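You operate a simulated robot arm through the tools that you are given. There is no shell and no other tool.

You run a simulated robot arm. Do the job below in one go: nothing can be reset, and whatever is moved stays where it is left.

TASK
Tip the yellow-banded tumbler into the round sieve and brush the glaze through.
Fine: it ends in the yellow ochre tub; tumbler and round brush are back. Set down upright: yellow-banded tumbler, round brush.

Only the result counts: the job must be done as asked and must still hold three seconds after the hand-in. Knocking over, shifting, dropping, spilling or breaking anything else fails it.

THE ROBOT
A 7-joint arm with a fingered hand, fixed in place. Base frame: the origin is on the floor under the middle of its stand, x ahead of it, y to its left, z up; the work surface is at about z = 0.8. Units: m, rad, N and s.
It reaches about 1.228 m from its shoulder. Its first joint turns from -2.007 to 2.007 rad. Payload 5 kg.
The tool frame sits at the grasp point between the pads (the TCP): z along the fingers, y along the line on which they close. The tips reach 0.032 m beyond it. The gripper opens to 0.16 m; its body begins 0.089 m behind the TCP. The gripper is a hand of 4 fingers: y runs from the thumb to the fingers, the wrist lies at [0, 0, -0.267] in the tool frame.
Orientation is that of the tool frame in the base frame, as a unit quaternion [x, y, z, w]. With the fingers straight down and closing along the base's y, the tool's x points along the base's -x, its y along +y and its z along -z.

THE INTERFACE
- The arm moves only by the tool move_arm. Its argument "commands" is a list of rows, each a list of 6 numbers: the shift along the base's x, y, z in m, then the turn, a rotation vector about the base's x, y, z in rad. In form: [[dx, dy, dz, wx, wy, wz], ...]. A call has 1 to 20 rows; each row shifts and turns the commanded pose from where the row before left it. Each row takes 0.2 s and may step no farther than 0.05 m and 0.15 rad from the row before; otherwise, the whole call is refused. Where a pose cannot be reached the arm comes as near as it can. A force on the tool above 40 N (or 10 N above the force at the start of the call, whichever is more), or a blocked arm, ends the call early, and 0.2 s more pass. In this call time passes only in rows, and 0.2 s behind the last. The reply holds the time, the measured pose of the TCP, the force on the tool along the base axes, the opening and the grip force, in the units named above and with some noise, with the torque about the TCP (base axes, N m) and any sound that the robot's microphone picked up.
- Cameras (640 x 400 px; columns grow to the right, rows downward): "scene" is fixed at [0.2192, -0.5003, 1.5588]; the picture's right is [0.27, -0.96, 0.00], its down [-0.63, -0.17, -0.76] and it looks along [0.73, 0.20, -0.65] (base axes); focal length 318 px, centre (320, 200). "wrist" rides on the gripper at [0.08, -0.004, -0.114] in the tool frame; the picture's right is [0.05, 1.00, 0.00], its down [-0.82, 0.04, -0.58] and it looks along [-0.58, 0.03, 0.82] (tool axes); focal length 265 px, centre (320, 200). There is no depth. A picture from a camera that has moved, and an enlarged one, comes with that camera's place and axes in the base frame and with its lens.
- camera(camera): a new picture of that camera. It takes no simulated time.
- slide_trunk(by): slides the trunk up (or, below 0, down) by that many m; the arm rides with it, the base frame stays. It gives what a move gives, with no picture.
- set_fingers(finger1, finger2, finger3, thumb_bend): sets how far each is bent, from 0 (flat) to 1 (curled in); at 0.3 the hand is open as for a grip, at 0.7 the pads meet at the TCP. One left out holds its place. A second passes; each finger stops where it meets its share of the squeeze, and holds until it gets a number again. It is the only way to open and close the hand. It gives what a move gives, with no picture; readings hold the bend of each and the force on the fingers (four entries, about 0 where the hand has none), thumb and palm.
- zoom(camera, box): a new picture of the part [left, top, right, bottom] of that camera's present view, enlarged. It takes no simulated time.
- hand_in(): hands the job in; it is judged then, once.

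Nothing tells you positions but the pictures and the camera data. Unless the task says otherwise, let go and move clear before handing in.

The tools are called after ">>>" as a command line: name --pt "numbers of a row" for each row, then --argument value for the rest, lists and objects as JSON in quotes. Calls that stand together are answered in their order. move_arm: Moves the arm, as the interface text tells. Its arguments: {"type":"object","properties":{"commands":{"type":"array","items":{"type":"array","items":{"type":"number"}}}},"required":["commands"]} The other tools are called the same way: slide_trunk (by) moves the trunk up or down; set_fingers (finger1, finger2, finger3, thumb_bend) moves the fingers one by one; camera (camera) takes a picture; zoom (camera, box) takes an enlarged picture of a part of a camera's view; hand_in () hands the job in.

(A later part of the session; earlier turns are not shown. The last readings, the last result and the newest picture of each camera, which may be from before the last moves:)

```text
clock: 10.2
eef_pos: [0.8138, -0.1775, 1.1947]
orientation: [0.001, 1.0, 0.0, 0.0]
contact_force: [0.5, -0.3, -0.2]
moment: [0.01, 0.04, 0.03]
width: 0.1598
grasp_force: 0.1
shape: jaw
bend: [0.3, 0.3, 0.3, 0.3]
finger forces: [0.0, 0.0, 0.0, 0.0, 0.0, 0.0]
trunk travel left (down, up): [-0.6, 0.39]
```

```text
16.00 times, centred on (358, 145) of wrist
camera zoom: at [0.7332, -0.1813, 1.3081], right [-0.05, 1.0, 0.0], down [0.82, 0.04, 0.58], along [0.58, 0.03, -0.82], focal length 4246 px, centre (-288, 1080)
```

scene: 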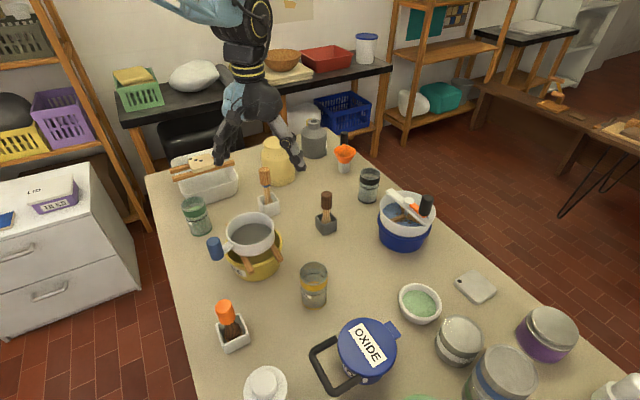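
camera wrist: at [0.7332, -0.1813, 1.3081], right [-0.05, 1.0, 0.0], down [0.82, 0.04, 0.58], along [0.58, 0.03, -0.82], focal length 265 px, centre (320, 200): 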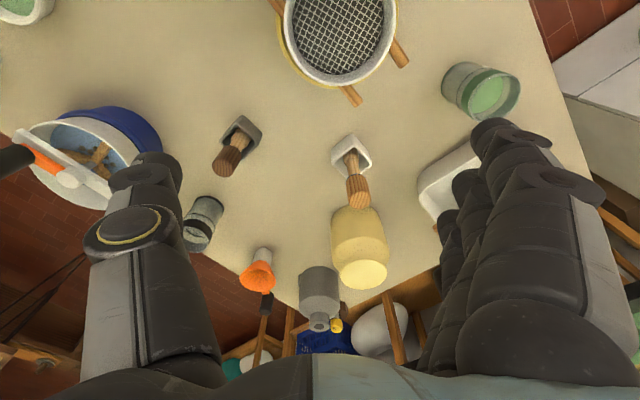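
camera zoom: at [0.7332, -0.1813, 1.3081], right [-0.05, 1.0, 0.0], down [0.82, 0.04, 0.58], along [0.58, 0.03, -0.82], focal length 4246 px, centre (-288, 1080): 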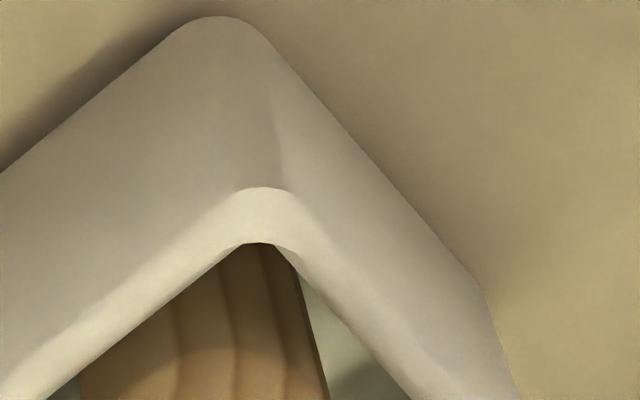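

The blue-ringed tool is plain wood all the way down, so it isn't a bristle brush. That leaves the orange-handled and dark-handled brushes, and I'll look at the orange one from steeper angles.

>>> move_arm --pt "-0.045 -0.003 -0.01 0 0 0" --pt "-0.045 -0.003 -0.01 0 0 0" --pt "-0.045 -0.003 -0.01 0 0 0" --pt "-0.045 -0.003 -0.01 0 0 0" --pt "-0.045 -0.003 -0.01 0 0 0" --pt "-0.045 -0.003 -0.01 0 0 0" --pt "-0.045 -0.003 -0.01 0 0 0" --pt "-0.03 -0.003 -0.01 0 0 0"

>>> zoom --camera "wrist" --box '[270, 80, 370, 170]'

>>> camera --camera "wrist"

```text
clock: 12.0
eef_pos: [0.4682, -0.2015, 1.1141]
orientation: [0.0, 1.0, 0.0, 0.001]
contact_force: [-0.4, 0.5, 0.6]
moment: [0.0, -0.03, 0.01]
width: 0.1602
grasp_force: 0.1
shape: jaw
bend: [0.3, 0.3, 0.3, 0.3]
finger forces: [0.0, 0.0, 0.1, 0.0, 0.1, 0.0]
trunk travel left (down, up): [-0.6, 0.39]
```

```text
4.44 times, centred on (320, 125) of wrist
camera zoom: at [0.3872, -0.2047, 1.2274], right [-0.05, 1.0, 0.0], down [0.81, 0.04, 0.58], along [0.58, 0.03, -0.82], focal length 1180 px, centre (320, 533)
```

zoom: 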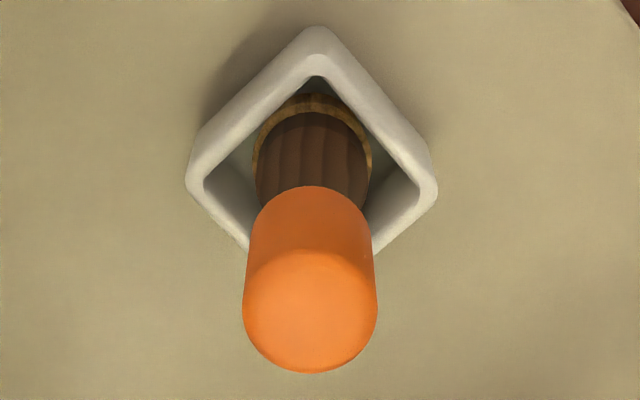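

```text
taken
camera wrist: at [0.3872, -0.2047, 1.2274], right [-0.05, 1.0, 0.0], down [0.81, 0.04, 0.58], along [0.58, 0.03, -0.82], focal length 265 px, centre (320, 200)
```

wrist: 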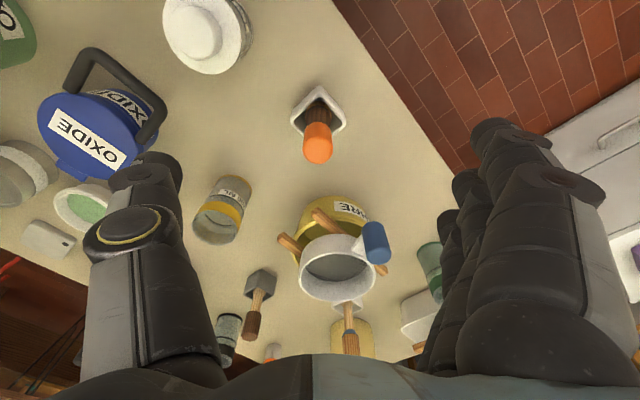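

The orange brush's bristle ring is clearly circular. I'll check the dark brush the same way, from a steep angle over its holder's near corner.

>>> move_arm --pt "0.045 -0.007 0.01 0 0 0" --pt "0.045 -0.007 0.01 0 0 0" --pt "0.045 -0.007 0.01 0 0 0" --pt "0.045 -0.007 0.01 0 0 -0.1" --pt "0.045 -0.007 0.0 0 0 -0.1" --pt "0.045 -0.007 0.0 0 0 -0.1" --pt "0.045 -0.007 0.0 0 0 -0.1" --pt "0.045 -0.007 0.0 0 0 0" --pt "0.045 -0.005 0.0 0 0 0"

>>> camera --camera "wrist"

```text
clock: 14.0
eef_pos: [0.875, -0.2617, 1.1554]
orientation: [0.198, 0.98, 0.0, -0.001]
contact_force: [0.1, -0.7, -0.6]
moment: [-0.01, 0.03, -0.02]
width: 0.1598
grasp_force: 0.0
shape: jaw
bend: [0.3, 0.3, 0.3, 0.3]
finger forces: [0.0, 0.1, 0.0, 0.0, 0.1, 0.1]
trunk travel left (down, up): [-0.6, 0.39]
```

```text
taken
camera wrist: at [0.7998, -0.2343, 1.2677], right [0.34, 0.94, 0.0], down [0.77, -0.28, 0.58], along [0.54, -0.2, -0.82], focal length 265 px, centre (320, 200)
```

wrist: 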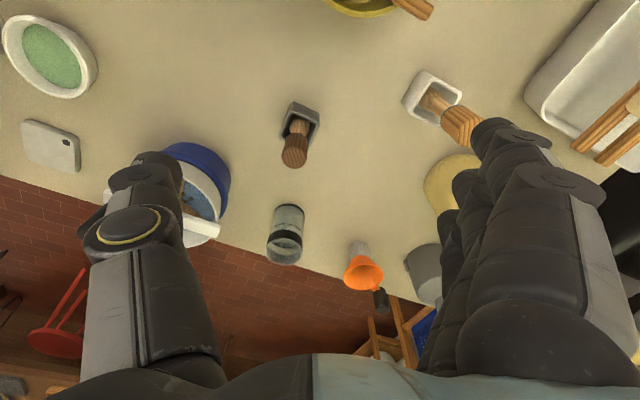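

>>> zoom --camera "wrist" --box '[278, 95, 326, 143]'

>>> zoom --camera "wrist" --box '[398, 64, 488, 144]'

```text
8.33 times, centred on (302, 119) of wrist
camera zoom: at [0.7998, -0.2343, 1.2677], right [0.34, 0.94, 0.0], down [0.77, -0.28, 0.58], along [0.54, -0.2, -0.82], focal length 2212 px, centre (470, 875)
```

zoom: 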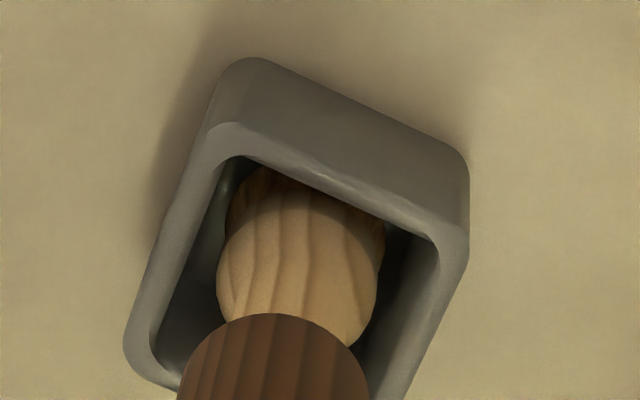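

```text
5.00 times, centred on (443, 104) of wrist
camera zoom: at [0.7998, -0.2343, 1.2677], right [0.34, 0.94, 0.0], down [0.77, -0.28, 0.58], along [0.54, -0.2, -0.82], focal length 1327 px, centre (-295, 680)
```

zoom: 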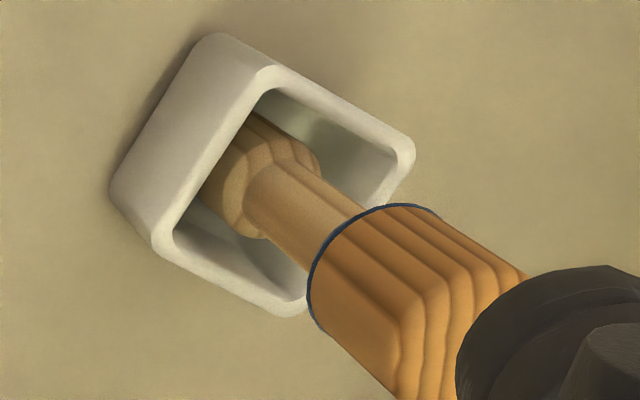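

Let me enlarge the dark brush head further to see its bristle outline.

>>> zoom --camera "wrist" --box '[291, 106, 311, 126]'

>>> move_arm --pt "0.02 0.0 0.0 0 0 -0.15" --pt "0.02 0.015 0.0 0 0 -0.15" --pt "0.02 0.015 0.0 0 0 -0.15" --pt "0.02 0.015 0.0 0 0 -0.15" --pt "0.02 0.015 0.0 0 0 -0.15" --pt "0.0 0.015 0.0 0 0 -0.15" --pt "0.0 0.015 0.0 0 0 -0.15" --pt "0.0 0.015 0.0 0 0 -0.15"

>>> camera --camera "wrist"

```text
16.00 times, centred on (301, 116) of wrist
camera zoom: at [0.7998, -0.2343, 1.2677], right [0.34, 0.94, 0.0], down [0.77, -0.28, 0.58], along [0.54, -0.2, -0.82], focal length 4246 px, centre (624, 1544)
```

zoom: 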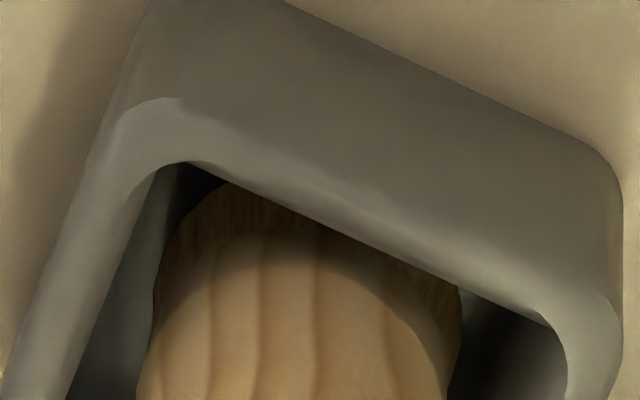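

```text
clock: 15.8
eef_pos: [0.9739, -0.1558, 1.1548]
orientation: [0.717, 0.697, 0.0, 0.0]
contact_force: [0.6, 0.8, 0.0]
moment: [0.02, 0.01, 0.01]
width: 0.1601
grasp_force: 0.0
shape: jaw
bend: [0.3, 0.3, 0.3, 0.3]
finger forces: [0.0, 0.0, 0.1, 0.1, 0.1, 0.0]
trunk travel left (down, up): [-0.6, 0.39]
```

```text
taken
camera wrist: at [0.9719, -0.0754, 1.2672], right [1.0, 0.02, 0.0], down [0.02, -0.82, 0.58], along [0.01, -0.58, -0.82], focal length 265 px, centre (320, 200)
```

wrist: 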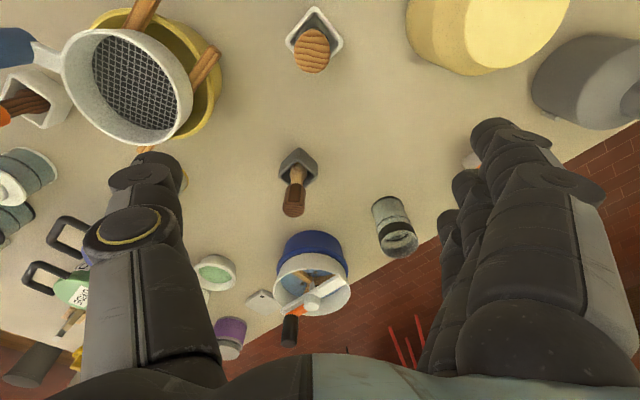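

From this side I have new views of the blue-ringed tool (seen nearly end-on) and the dark brush. I'll enlarge both.

>>> zoom --camera "wrist" --box '[280, 0, 350, 75]'

>>> zoom --camera "wrist" --box '[275, 145, 323, 193]'

>>> zoom --camera "wrist" --box '[0, 60, 80, 130]'

```text
5.33 times, centred on (315, 38) of wrist
camera zoom: at [0.9719, -0.0754, 1.2672], right [1.0, 0.02, 0.0], down [0.02, -0.82, 0.58], along [0.01, -0.58, -0.82], focal length 1416 px, centre (347, 1067)
```

zoom: 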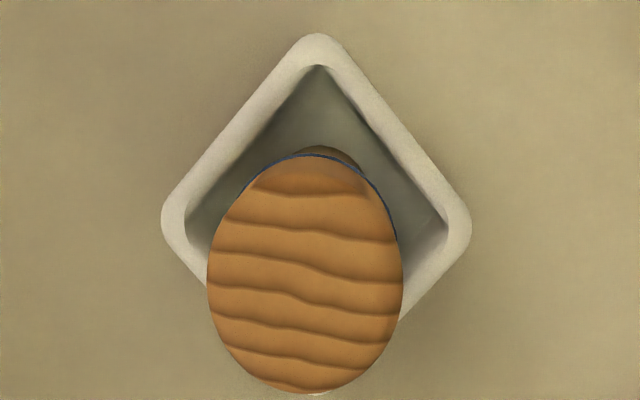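

```text
8.33 times, centred on (299, 169) of wrist
camera zoom: at [0.9719, -0.0754, 1.2672], right [1.0, 0.02, 0.0], down [0.02, -0.82, 0.58], along [0.01, -0.58, -0.82], focal length 2212 px, centre (495, 458)
```

zoom: 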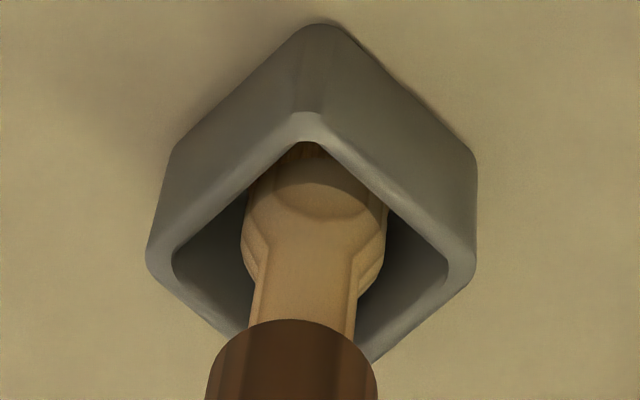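

```text
5.71 times, centred on (40, 95) of wrist
camera zoom: at [0.9719, -0.0754, 1.2672], right [1.0, 0.02, 0.0], down [0.02, -0.82, 0.58], along [0.01, -0.58, -0.82], focal length 1517 px, centre (1920, 800)
```

zoom: 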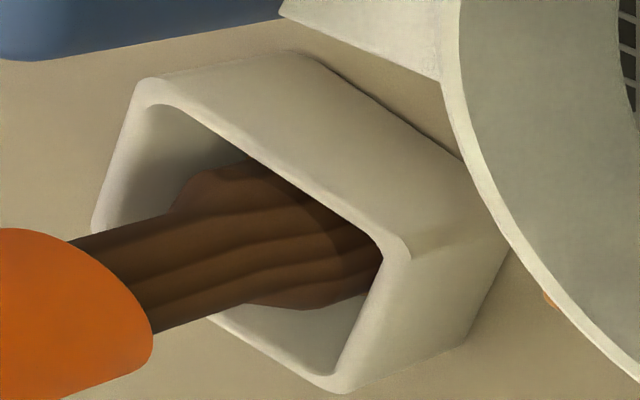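

Bristle width estimates for the orange brush seem to differ by direction, so it may be oval rather than round. I'll view it from the perpendicular direction to settle it.

>>> move_arm --pt "-0.046 0.0 0 0 0 0" --pt "-0.046 0.0 0 0 0 0" --pt "-0.046 0.0 0 0 0 0" --pt "-0.046 0.0 0 0 0 0" --pt "-0.046 0.0 0 0 0 0" --pt "-0.046 0.0 0 0 0 0" --pt "-0.046 0.0 0 0 0 0" --pt "-0.046 0.0 -0.01 0 0 0" --pt "-0.046 0.0 -0.015 0 0 0" --pt "-0.046 0.006 -0.02 0 0 0"

>>> camera --camera "wrist"

>>> zoom --camera "wrist" --box '[270, 80, 370, 170]'

```text
refused: row 10 steps farther than a row can; nothing moved
```

```text
taken
camera wrist: at [0.9719, -0.0754, 1.2672], right [1.0, 0.02, 0.0], down [0.02, -0.82, 0.58], along [0.01, -0.58, -0.82], focal length 265 px, centre (320, 200)
```

wrist: 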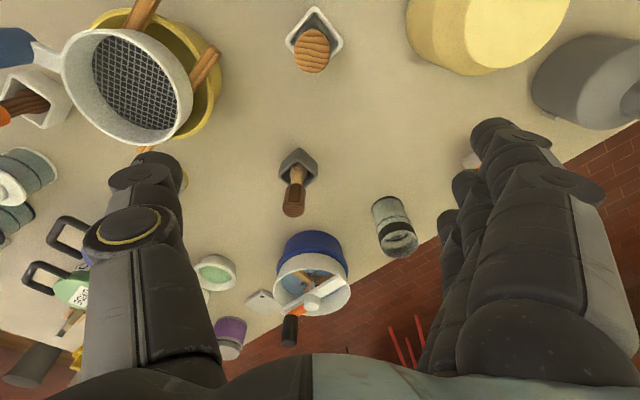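

```text
4.44 times, centred on (320, 125) of wrist
camera zoom: at [0.9719, -0.0754, 1.2672], right [1.0, 0.02, 0.0], down [0.02, -0.82, 0.58], along [0.01, -0.58, -0.82], focal length 1180 px, centre (320, 533)
```

zoom: 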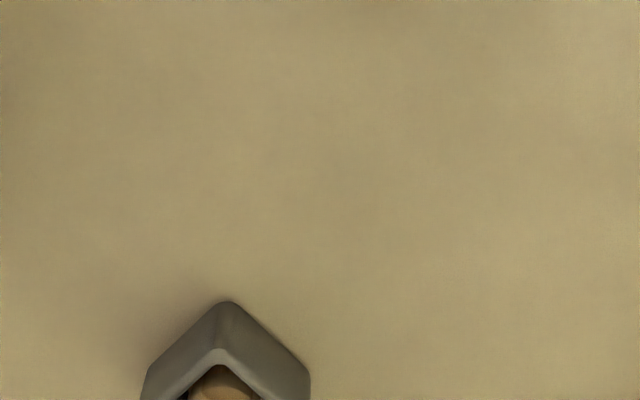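

The last row was slightly too long again, and nothing moved. I'll repeat with smaller steps.

>>> move_arm --pt "-0.046 0.0 0 0 0 0" --pt "-0.046 0.0 0 0 0 0" --pt "-0.046 0.0 0 0 0 0" --pt "-0.046 0.0 0 0 0 0" --pt "-0.046 0.0 0 0 0 0" --pt "-0.046 0.0 0 0 0 0" --pt "-0.046 0.0 0 0 0 0" --pt "-0.046 0.0 0 0 0 0" --pt "-0.046 0.0 0 0 0 0" --pt "-0.044 0.004 -0.01 0 0 0" --pt "0.0 0.0 -0.03 0 0 0"

>>> camera --camera "wrist"

>>> zoom --camera "wrist" --box '[270, 80, 370, 170]'

```text
clock: 18.2
eef_pos: [0.5161, -0.1536, 1.1134]
orientation: [0.717, 0.697, 0.0, 0.001]
contact_force: [0.1, -0.6, 0.2]
moment: [-0.01, 0.01, 0.04]
width: 0.1598
grasp_force: 0.1
shape: jaw
bend: [0.3, 0.3, 0.3, 0.3]
finger forces: [0.1, 0.0, 0.1, 0.0, 0.1, 0.0]
trunk travel left (down, up): [-0.6, 0.39]
```

```text
taken
camera wrist: at [0.5145, -0.0719, 1.2271], right [1.0, 0.02, 0.0], down [0.02, -0.82, 0.58], along [0.01, -0.58, -0.82], focal length 265 px, centre (320, 200)
```

wrist: 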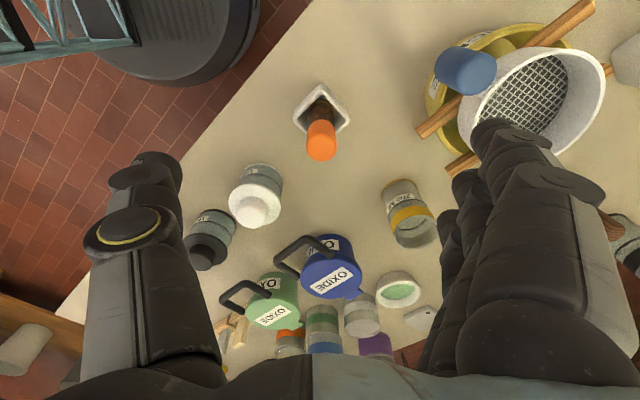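

```text
4.44 times, centred on (320, 125) of wrist
camera zoom: at [0.5145, -0.0719, 1.2271], right [1.0, 0.02, 0.0], down [0.02, -0.82, 0.58], along [0.01, -0.58, -0.82], focal length 1180 px, centre (320, 533)
```

zoom: 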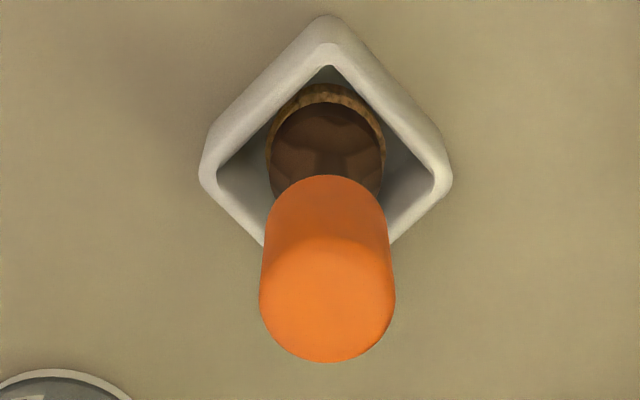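

The orange brush measures about 3.85 cm across from perpendicular directions, so its bristle head is truly round. For certainty about the other two, I'll try to swing the camera round and view them from the far side.

>>> move_arm --pt "0.045 -0.01 0.01 0 0 0" --pt "0.045 -0.01 0.01 0 0 0" --pt "0.045 -0.01 0.01 0 0 0" --pt "0.045 -0.01 0.01 0 0 0" --pt "0.045 0.0 0 0 0 -0.1" --pt "0.045 0 0 0 0 -0.1" --pt "0.045 0 0 0 0 -0.1" --pt "0.045 0 0 0 0 -0.1" --pt "0.045 0 0 0 0 -0.1" --pt "0.045 0 0 0 0 -0.1" --pt "0.01 0 0 0 0 -0.1" --pt "0.01 0 0 0 0 -0.1" --pt "0.0 0 0 0 0 -0.1" --pt "0.0 0 0 0 0 -0.1"

>>> camera --camera "wrist"

```text
clock: 21.2
eef_pos: [0.9852, -0.1937, 1.1547]
orientation: [0.964, 0.268, 0.0, 0.0]
contact_force: [-0.9, -0.1, -0.2]
moment: [0.0, -0.01, 0.02]
width: 0.1599
grasp_force: 0.0
shape: jaw
bend: [0.3, 0.3, 0.3, 0.3]
finger forces: [0.0, 0.0, 0.0, 0.1, 0.0, 0.0]
trunk travel left (down, up): [-0.6, 0.39]
```

```text
taken
camera wrist: at [1.0526, -0.1482, 1.2677], right [0.56, -0.83, 0.0], down [-0.68, -0.46, 0.58], along [-0.48, -0.32, -0.82], focal length 265 px, centre (320, 200)
```

wrist: 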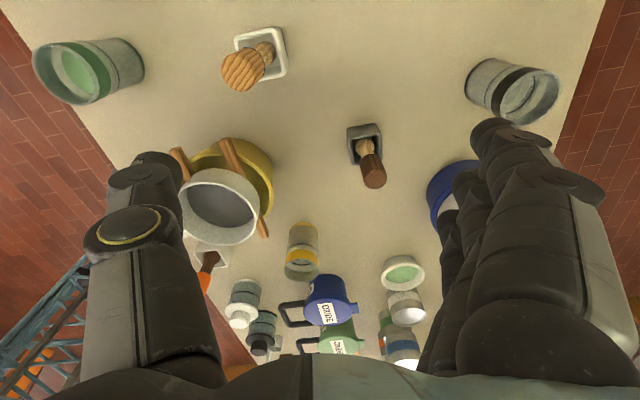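

>>> zoom --camera "wrist" --box '[220, 20, 300, 95]'

>>> zoom --camera "wrist" --box '[340, 118, 390, 168]'

>>> zoom --camera "wrist" --box '[256, 36, 286, 66]'

>>> zoom --camera "wrist" --box '[352, 132, 376, 156]'

>>> zoom --camera "wrist" --box '[220, 240, 460, 390]'

```text
5.33 times, centred on (260, 58) of wrist
camera zoom: at [1.0526, -0.1482, 1.2677], right [0.56, -0.83, 0.0], down [-0.68, -0.46, 0.58], along [-0.48, -0.32, -0.82], focal length 1416 px, centre (640, 960)
```

zoom: 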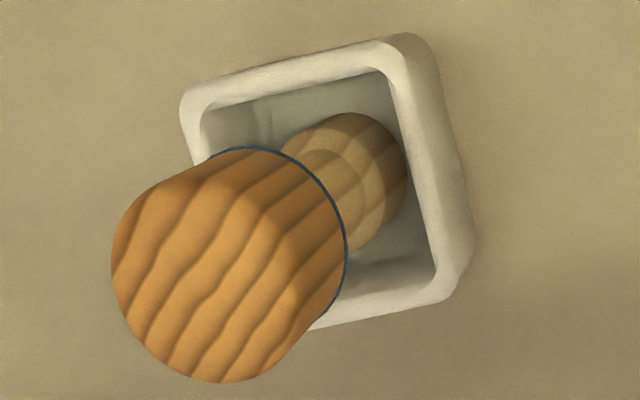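

```text
8.00 times, centred on (365, 143) of wrist
camera zoom: at [1.0526, -0.1482, 1.2677], right [0.56, -0.83, 0.0], down [-0.68, -0.46, 0.58], along [-0.48, -0.32, -0.82], focal length 2123 px, centre (-40, 656)
```

zoom: 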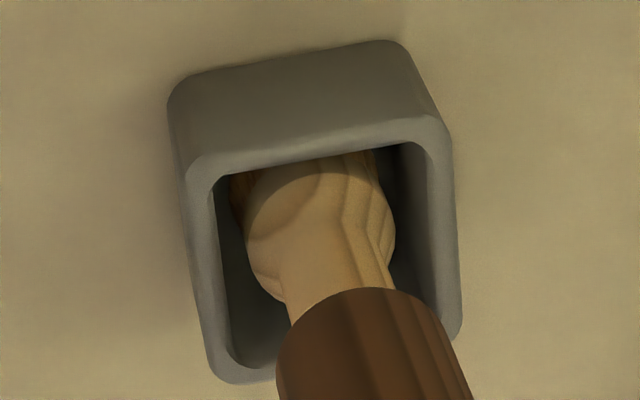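

```text
13.33 times, centred on (271, 51) of wrist
camera zoom: at [1.0526, -0.1482, 1.2677], right [0.56, -0.83, 0.0], down [-0.68, -0.46, 0.58], along [-0.48, -0.32, -0.82], focal length 3539 px, centre (973, 2187)
```

zoom: 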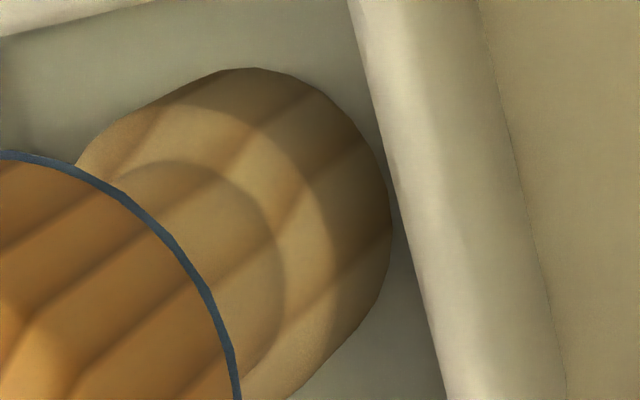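

```text
16.00 times, centred on (364, 144) of wrist
camera zoom: at [1.0526, -0.1482, 1.2677], right [0.56, -0.83, 0.0], down [-0.68, -0.46, 0.58], along [-0.48, -0.32, -0.82], focal length 4246 px, centre (-384, 1096)
```

zoom: 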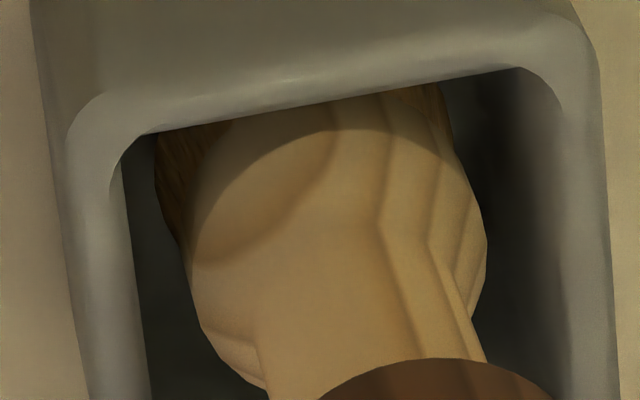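

```text
2.67 times, centred on (340, 315) of wrist
camera zoom: at [1.0526, -0.1482, 1.2677], right [0.56, -0.83, 0.0], down [-0.68, -0.46, 0.58], along [-0.48, -0.32, -0.82], focal length 708 px, centre (267, -107)
```

zoom: 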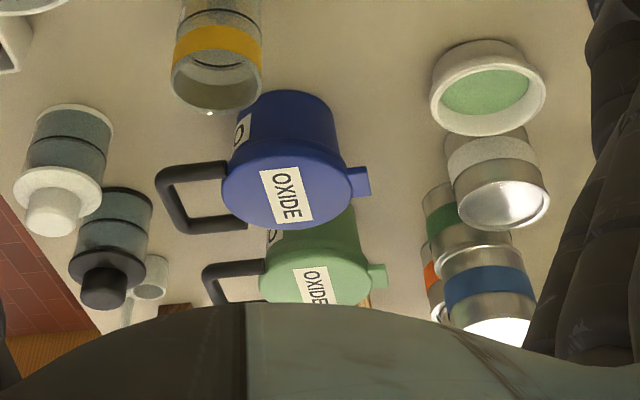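

My reading so far: the blue-ringed tool is a smooth wooden pestle-like thing. The dark brush is small and tucked among the far clutter. The orange-handled brush has the clear round bristle disc and stands beside the sieve and tumbler, so I take it as the round brush. Next I'll turn the hand to a sideways-down pose with the camera on top, to take the tumbler from the robot's side.

>>> move_arm --pt "-0.0395 -0.0187 0.0055 0 0 -0.135" --pt "-0.0395 -0.0187 0.0055 0 0 -0.135" --pt "-0.0395 -0.0187 0.0055 0 0 -0.135" --pt "-0.0395 -0.0187 0.0055 0 0 -0.135" --pt "-0.0395 -0.0187 0.0055 0 0 0" --pt "-0.0395 -0.0187 0.0055 0 0 0" --pt "-0.0395 -0.0187 0.0055 0 0 0" --pt "-0.0395 -0.0187 0.0055 0 0 0" --pt "-0.0395 -0.0187 0.0055 0 0 0" --pt "-0.0395 -0.0187 0.0055 0 0 0" --pt "-0.0395 -0.0187 0.0055 0 0 0"

>>> camera --camera "wrist"

>>> camera --camera "scene"

```text
clock: 23.6
eef_pos: [0.5493, -0.4008, 1.2167]
orientation: [1.0, 0.002, 0.001, 0.0]
contact_force: [-0.9, -0.1, 0.9]
moment: [-0.02, -0.03, 0.02]
width: 0.16
grasp_force: 0.1
shape: jaw
bend: [0.3, 0.3, 0.3, 0.3]
finger forces: [0.1, 0.1, 0.0, 0.1, 0.0, 0.1]
trunk travel left (down, up): [-0.6, 0.39]
```

```text
taken
camera wrist: at [0.6297, -0.3948, 1.329], right [0.06, -1.0, 0.0], down [-0.82, -0.04, 0.58], along [-0.58, -0.03, -0.82], focal length 265 px, centre (320, 200)
```

wrist: 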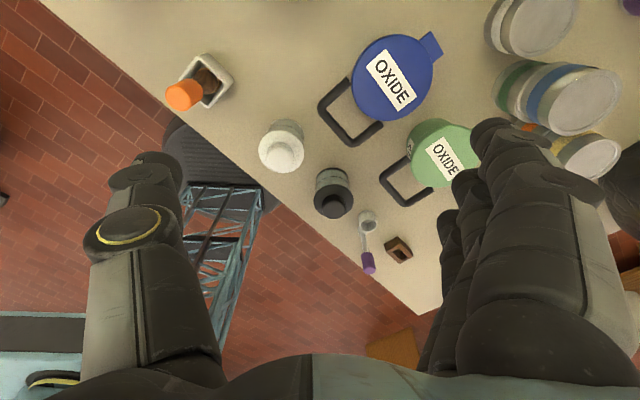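

```text
taken
```

scene: 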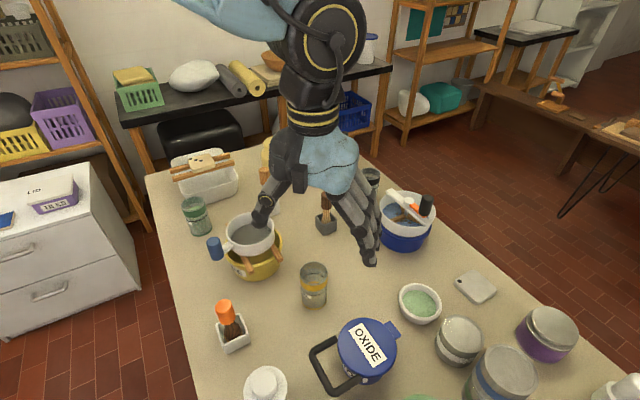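

I see the hand above the near area, with the white-lidded jar and the blue jug's handle between the robot and the tumbler, so I need a raised approach about 40° above horizontal. I'll pitch the fingers forward here, well above everything, and narrow the hand opening a little.

>>> move_arm --pt "0 0.005 0 0 -0.145 0" --pt "0 0.005 0 0 -0.145 0" --pt "0 0.005 0 0 -0.145 0" --pt "0 0.005 0 0 -0.145 0" --pt "0 0.01 0 0 -0.145 0" --pt "0 0.01 0 0 -0.146 0"

>>> camera --camera "wrist"

>>> camera --camera "scene"

```text
clock: 25.0
eef_pos: [0.5511, -0.3591, 1.2156]
orientation: [0.906, 0.001, 0.423, 0.001]
contact_force: [-0.6, -0.5, -0.5]
moment: [0.01, 0.01, 0.01]
width: 0.1599
grasp_force: 0.2
shape: jaw
bend: [0.3, 0.3, 0.3, 0.3]
finger forces: [0.0, 0.0, 0.0, 0.1, 0.1, 0.0]
trunk travel left (down, up): [-0.6, 0.39]
```

```text
taken
camera wrist: at [0.5153, -0.3542, 1.3491], right [0.03, -1.0, 0.04], down [-0.97, -0.04, -0.25], along [0.25, -0.03, -0.97], focal length 265 px, centre (320, 200)
```

wrist: 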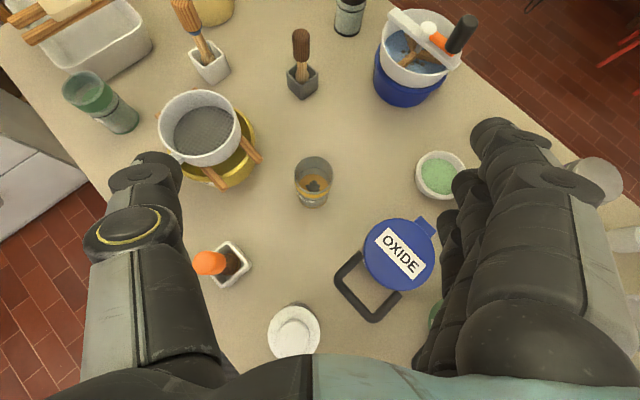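

```text
taken
```

scene: 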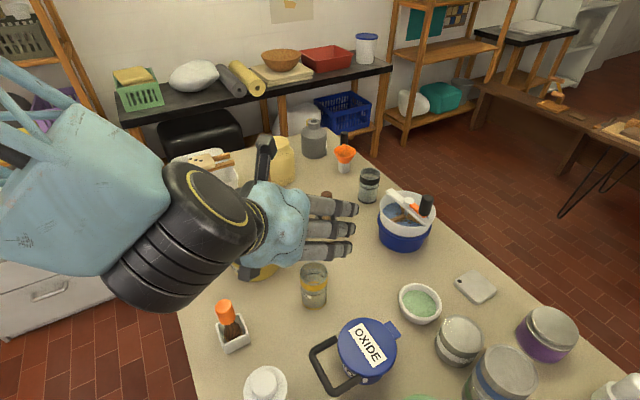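

This overhead view is useful. I'll enlarge the tumbler, sieve and brush here to fix their positions accurately.

>>> zoom --camera "wrist" --box '[280, 145, 350, 215]'

>>> zoom --camera "wrist" --box '[140, 75, 280, 195]'

>>> zoom --camera "wrist" --box '[260, 230, 440, 360]'

>>> zoom --camera "wrist" --box '[180, 230, 270, 300]'

```text
5.71 times, centred on (315, 180) of wrist
camera zoom: at [0.5153, -0.3542, 1.3491], right [0.03, -1.0, 0.04], down [-0.97, -0.04, -0.25], along [0.25, -0.03, -0.97], focal length 1517 px, centre (349, 314)
```

zoom: 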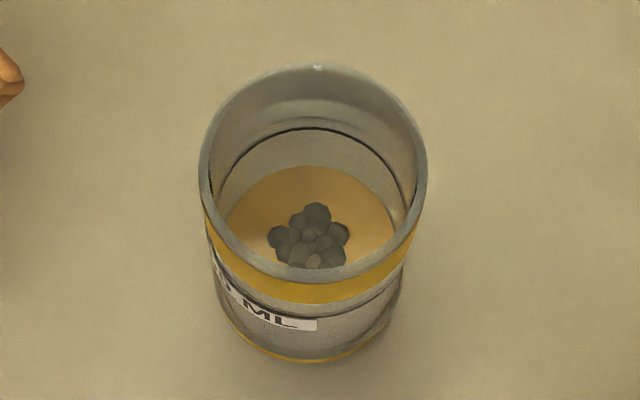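

```text
3.33 times, centred on (210, 135) of wrist
camera zoom: at [0.5153, -0.3542, 1.3491], right [0.03, -1.0, 0.04], down [-0.97, -0.04, -0.25], along [0.25, -0.03, -0.97], focal length 885 px, centre (687, 417)
```

zoom: 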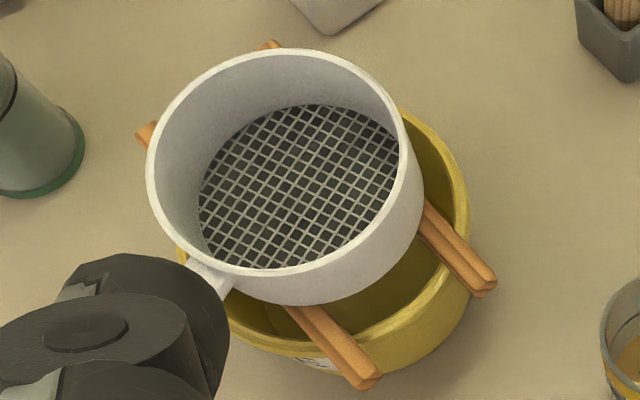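

```text
3.08 times, centred on (350, 295) of wrist
camera zoom: at [0.5153, -0.3542, 1.3491], right [0.03, -1.0, 0.04], down [-0.97, -0.04, -0.25], along [0.25, -0.03, -0.97], focal length 817 px, centre (228, -92)
```

zoom: 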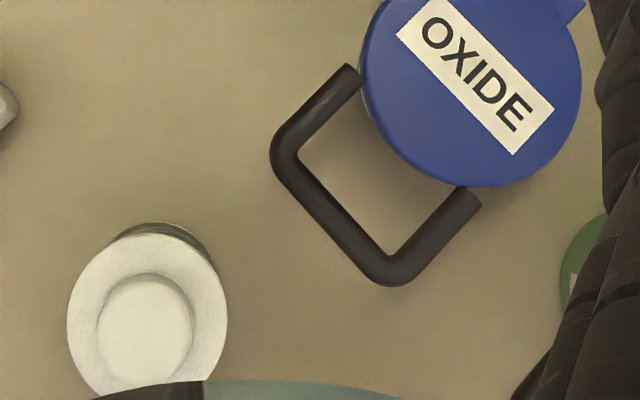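

```text
5.71 times, centred on (225, 265) of wrist
camera zoom: at [0.5153, -0.3542, 1.3491], right [0.03, -1.0, 0.04], down [-0.97, -0.04, -0.25], along [0.25, -0.03, -0.97], focal length 1517 px, centre (863, -171)
```

zoom: 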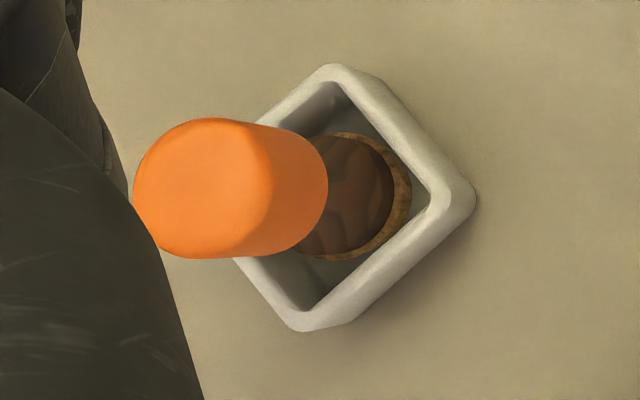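

The rim of the sieve works out at about (0.742, -0.155), z 0.93, with the mesh near 0.89. The tumbler is at (0.671, -0.357) and the brush handle top at (0.519, -0.200, 0.938). I'll half close the hand and come down to a pre-grasp point behind the tumbler.

>>> set_fingers --finger1 0.45 --finger2 0.45 --finger3 0.45 --thumb_bend 0.45

>>> move_arm --pt "0.002 0.0 -0.043 0 0 0" --pt "0.002 0.0 -0.043 0 0 0" --pt "0.002 0.001 -0.043 0 0 0" --pt "0.002 0.001 -0.043 0 0 0" --pt "0.002 0.0 -0.043 0 0 0" --pt "0.003 0.0 -0.042 0 0 0"

>>> camera --camera "wrist"

>>> camera --camera "scene"

```text
clock: 26.0
eef_pos: [0.5523, -0.3589, 1.2144]
orientation: [0.907, 0.002, 0.422, 0.001]
contact_force: [0.4, 1.2, -0.1]
moment: [0.02, -0.01, -0.01]
width: 0.1122
grasp_force: 0.0
shape: fingers
bend: [0.45, 0.45, 0.45, 0.45]
finger forces: [0.1, 0.0, 0.0, 0.0, 0.0, 0.0]
trunk travel left (down, up): [-0.6, 0.39]
```

```text
clock: 27.4
eef_pos: [0.5639, -0.3587, 0.9583]
orientation: [0.907, 0.002, 0.422, 0.0]
contact_force: [0.6, -0.7, -0.4]
moment: [0.04, 0.02, -0.02]
width: 0.1121
grasp_force: 0.0
shape: fingers
bend: [0.45, 0.45, 0.45, 0.45]
finger forces: [0.0, 0.0, 0.0, 0.0, 0.0, 0.1]
trunk travel left (down, up): [-0.6, 0.39]
```

```text
taken
camera wrist: at [0.5287, -0.3531, 1.0923], right [0.04, -1.0, 0.04], down [-0.97, -0.04, -0.25], along [0.25, -0.03, -0.97], focal length 265 px, centre (320, 200)
```

wrist: 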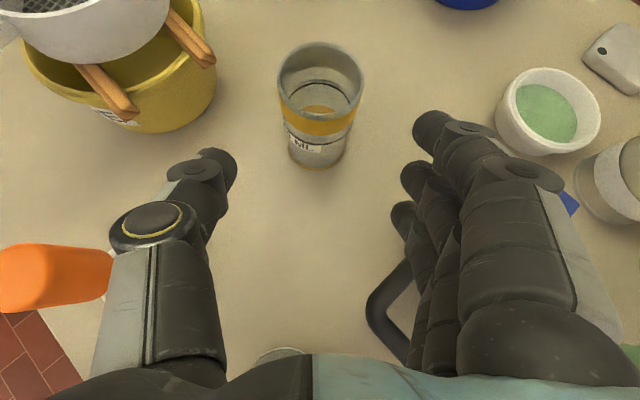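

```text
taken
```

scene: 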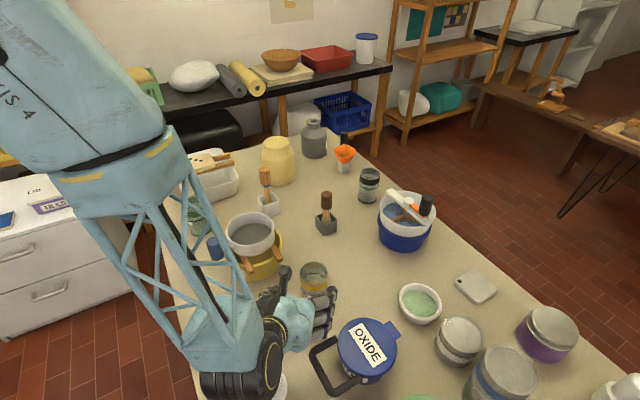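

The tumbler lies straight ahead between thumb and fingers, and everything nearby is untouched. I'll advance along the finger direction to straddle it.

>>> move_arm --pt "0.027 0.0004 -0.0225 0 0 0" --pt "0.027 0.0004 -0.0225 0 0 0" --pt "0.027 0.0004 -0.0225 0 0 0" --pt "0.026 0.0004 -0.0225 0 0 0"

>>> camera --camera "wrist"

>>> camera --camera "scene"

```text
clock: 28.4
eef_pos: [0.6712, -0.3568, 0.8684]
orientation: [0.907, 0.0, 0.421, 0.001]
contact_force: [0.3, 0.6, 0.7]
moment: [0.01, -0.01, -0.02]
width: 0.1121
grasp_force: 0.1
shape: fingers
bend: [0.45, 0.45, 0.45, 0.45]
finger forces: [0.1, 0.1, 0.0, 0.1, 0.0, 0.1]
trunk travel left (down, up): [-0.6, 0.39]
```

```text
taken
camera wrist: at [0.6366, -0.352, 1.0012], right [0.03, -1.0, 0.04], down [-0.97, -0.04, -0.25], along [0.25, -0.03, -0.97], focal length 265 px, centre (320, 200)
```

wrist: 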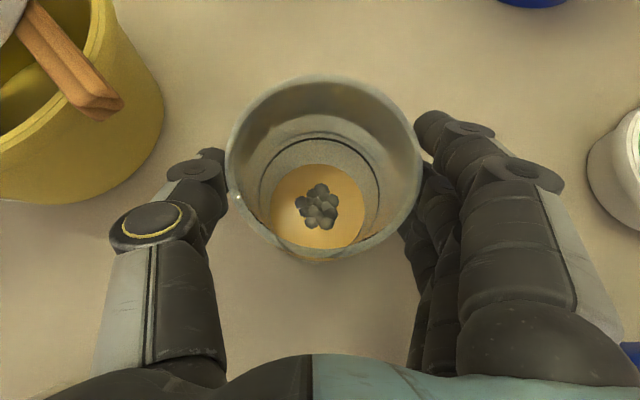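

```text
taken
```

scene: 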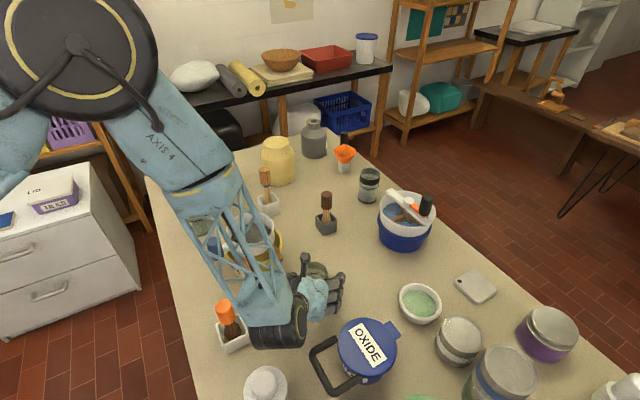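

The tumbler is centred between thumb and fingers, and I can see the glaze sits about 5.5 cm below the rim. Now I close the hand on it.

>>> set_fingers --finger1 0.6 --finger2 0.6 --finger3 0.6 --thumb_bend 0.6

>>> camera --camera "wrist"

```text
clock: 29.4
eef_pos: [0.6712, -0.3581, 0.8687]
orientation: [0.907, 0.002, 0.422, 0.0]
contact_force: [-0.3, -0.9, 0.5]
moment: [-0.17, 0.04, 0.03]
width: 0.0601
grasp_force: 8.0
shape: fingers
bend: [0.6, 0.57, 0.56, 0.58]
finger forces: [0.0, 3.7, 4.7, 0.0, 7.3, 0.1]
trunk travel left (down, up): [-0.6, 0.39]
```

```text
taken
camera wrist: at [0.6361, -0.3519, 1.0021], right [0.04, -1.0, 0.04], down [-0.97, -0.04, -0.25], along [0.25, -0.03, -0.97], focal length 265 px, centre (320, 200)
```

wrist: 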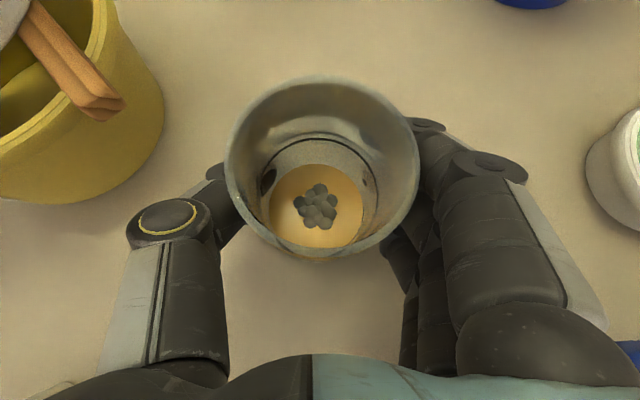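

Fingers 2 and 3 and the thumb hold it, but finger 1 has no contact yet. I'll tighten to a full grip.

>>> set_fingers --finger1 0.7 --finger2 0.65 --finger3 0.65 --thumb_bend 0.65

>>> camera --camera "wrist"

```text
clock: 30.4
eef_pos: [0.6726, -0.3575, 0.8675]
orientation: [0.907, 0.0, 0.422, 0.001]
contact_force: [-0.2, -0.6, 0.0]
moment: [-0.05, 0.06, 0.04]
width: 0.0512
grasp_force: 19.4
shape: fingers
bend: [0.67, 0.58, 0.58, 0.61]
finger forces: [6.4, 6.6, 6.4, 0.1, 18.2, 0.0]
trunk travel left (down, up): [-0.6, 0.39]
```

```text
taken
camera wrist: at [0.6362, -0.3518, 1.0019], right [0.04, -1.0, 0.04], down [-0.97, -0.04, -0.25], along [0.25, -0.03, -0.97], focal length 265 px, centre (320, 200)
```

wrist: 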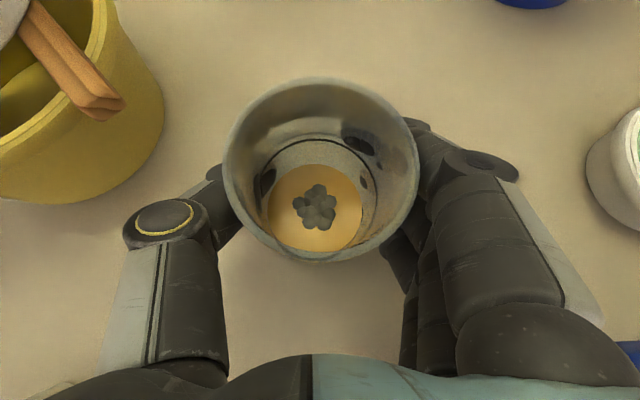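

All three fingers and the thumb now share the grip evenly at about 19 N. I'll lift straight up, checking after a small first rise.

>>> move_arm --pt "0 0 0.01 0 0 0" --pt "0 0 0.015 0 0 0" --pt "0 0 0.02 0 0 0"

>>> camera --camera "wrist"

```text
clock: 31.2
eef_pos: [0.6717, -0.3552, 0.914]
orientation: [0.907, 0.001, 0.421, 0.001]
contact_force: [-0.2, -1.0, -2.6]
moment: [-0.01, -0.02, 0.01]
width: 0.0507
grasp_force: 18.9
shape: fingers
bend: [0.67, 0.58, 0.58, 0.61]
finger forces: [6.2, 6.5, 6.0, 0.0, 18.4, 0.1]
trunk travel left (down, up): [-0.6, 0.39]
```

```text
taken
camera wrist: at [0.6358, -0.3507, 1.047], right [0.03, -1.0, 0.04], down [-0.97, -0.04, -0.25], along [0.25, -0.03, -0.97], focal length 265 px, centre (320, 200)
```

wrist: 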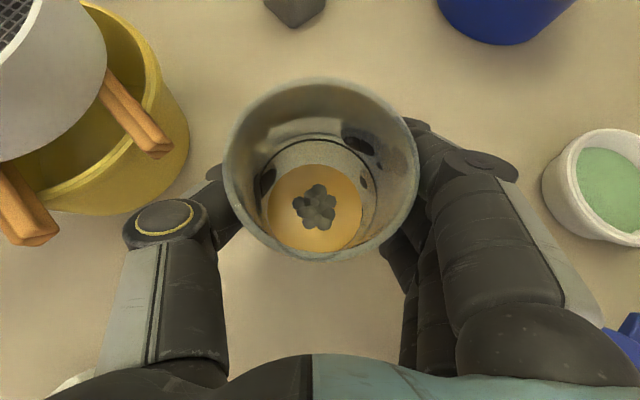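

The tumbler is held firmly and upright, weighing about 2.6 N. I'll lift it to about z 1.10, then carry it beside and over the sieve while swinging the hand to come from the near-right side.

>>> move_arm --pt "0 0 0.037 0 0 0" --pt "0 0 0.037 0 0 0" --pt "0 0 0.037 0 0 0" --pt "0 0 0.037 0 0 0" --pt "0 0 0.037 0 0 0" --pt "0.015 0.024 0 0 0 0.08" --pt "0.015 0.024 0 0 0 0.08" --pt "0.015 0.024 0 0 0 0.08" --pt "0.015 0.024 0 0 0 0.08" --pt "0.015 0.024 0 0 0 0.08" --pt "0.015 0.024 0 0 0 0.08" --pt "0.015 0.024 0 0 0 0.06" --pt "0.016 0.023 0 0 0 0.06"

>>> camera --camera "wrist"

>>> camera --camera "scene"

```text
clock: 34.0
eef_pos: [0.7922, -0.1655, 1.0983]
orientation: [0.866, 0.268, 0.403, -0.123]
contact_force: [0.1, -0.6, -2.6]
moment: [0.03, 0.02, 0.0]
width: 0.0505
grasp_force: 18.5
shape: fingers
bend: [0.67, 0.59, 0.58, 0.61]
finger forces: [6.2, 6.6, 6.1, 0.0, 18.2, 0.0]
trunk travel left (down, up): [-0.6, 0.39]
```

```text
taken
camera wrist: at [0.7601, -0.1804, 1.2317], right [0.59, -0.8, 0.04], down [-0.77, -0.58, -0.25], along [0.23, 0.12, -0.97], focal length 265 px, centre (320, 200)
```

wrist: 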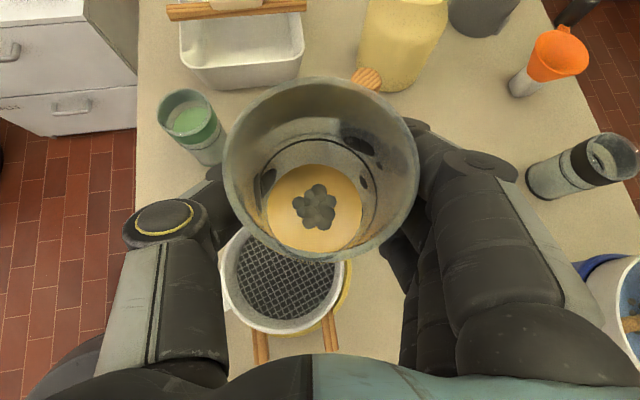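

```text
taken
```

scene: 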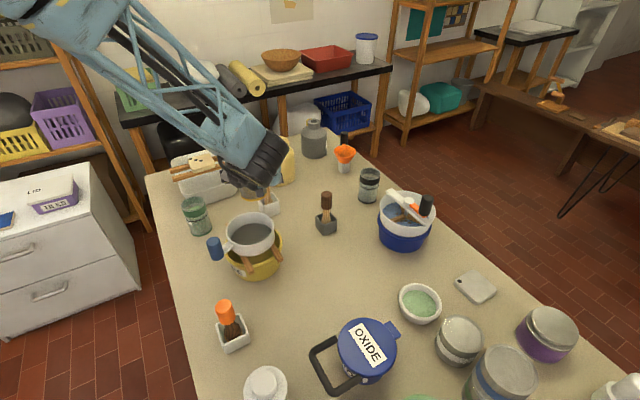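

The tumbler is upright above the sieve's far side, with the sieve visible below and no spill. Next I'll bring the hand level, which leans the tumbler back about 40° — still well short of spilling — and lower slightly.

>>> move_arm --pt "0 0 -0.006 0.0659 -0.0963 0" --pt "0 0 -0.006 0.0659 -0.0963 0" --pt "0 0 -0.006 0.0659 -0.0963 0" --pt "0 0 -0.006 0.0659 -0.0963 0" --pt "0 0 -0.006 0.0659 -0.0963 0" --pt "0 0 -0.006 0.0659 -0.0963 0"

>>> camera --camera "wrist"

>>> camera --camera "scene"

```text
clock: 35.4
eef_pos: [0.7929, -0.1668, 1.0644]
orientation: [0.674, 0.209, 0.677, -0.208]
contact_force: [1.0, -0.2, -2.0]
moment: [-0.04, 0.03, -0.02]
width: 0.0506
grasp_force: 18.9
shape: fingers
bend: [0.67, 0.59, 0.58, 0.61]
finger forces: [6.1, 6.5, 6.3, 0.0, 18.1, 0.0]
trunk travel left (down, up): [-0.6, 0.39]
```

```text
taken
camera wrist: at [0.696, -0.2261, 1.1423], right [0.56, -0.82, 0.05], down [-0.45, -0.36, -0.82], along [0.69, 0.44, -0.57], focal length 265 px, centre (320, 200)
```

wrist: 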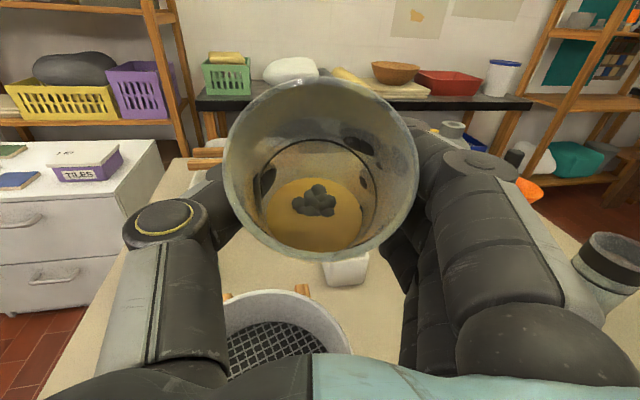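

```text
taken
```

scene: 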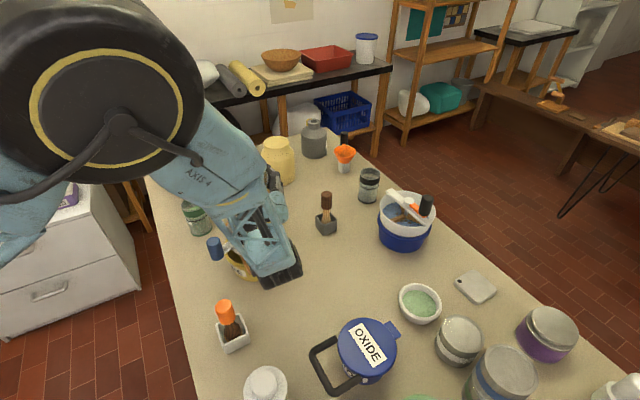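

The glaze is still safely inside with the tumbler leaned back. I'll begin rolling toward the sieve, up to just before the pouring point.

>>> move_arm --pt "0 0 0 -0.0825 -0.0565 0" --pt "0 0 0 -0.0825 -0.0565 0" --pt "0 0 0 -0.0825 -0.0565 0" --pt "0 0 0 -0.0825 -0.0565 0" --pt "0 0 0 -0.0825 -0.0565 0" --pt "0 0 0 -0.0825 -0.0565 0"

>>> camera --camera "wrist"

>>> camera --camera "scene"

```text
clock: 36.8
eef_pos: [0.7922, -0.1657, 1.0624]
orientation: [0.582, 0.401, 0.707, 0.001]
contact_force: [-0.3, 0.2, -2.6]
moment: [0.0, 0.05, 0.0]
width: 0.0508
grasp_force: 18.1
shape: fingers
bend: [0.67, 0.59, 0.58, 0.61]
finger forces: [5.8, 6.2, 6.1, 0.0, 18.8, 0.1]
trunk travel left (down, up): [-0.6, 0.39]
```

```text
taken
camera wrist: at [0.6704, -0.188, 1.1255], right [0.45, -0.65, 0.61], down [-0.19, -0.74, -0.65], along [0.87, 0.17, -0.46], focal length 265 px, centre (320, 200)
```

wrist: 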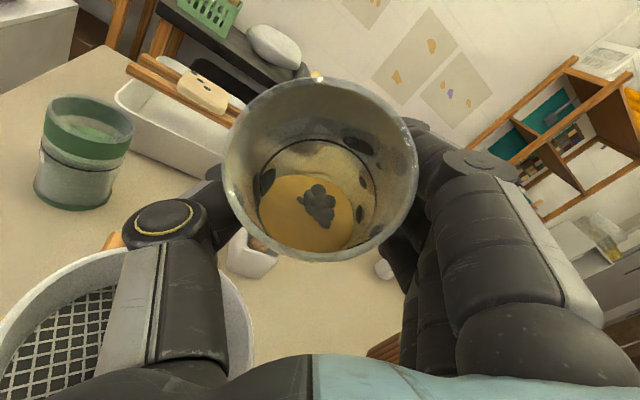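

```text
taken
```

scene: 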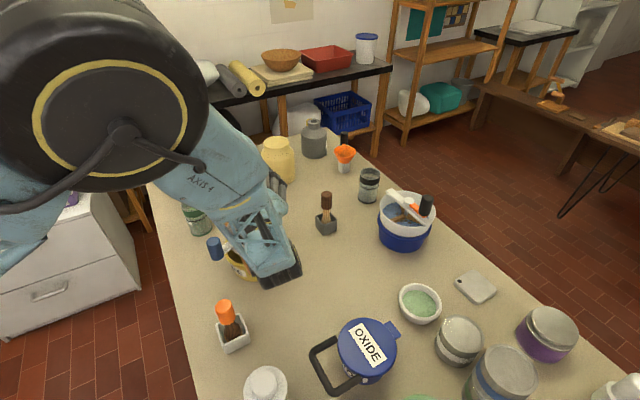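

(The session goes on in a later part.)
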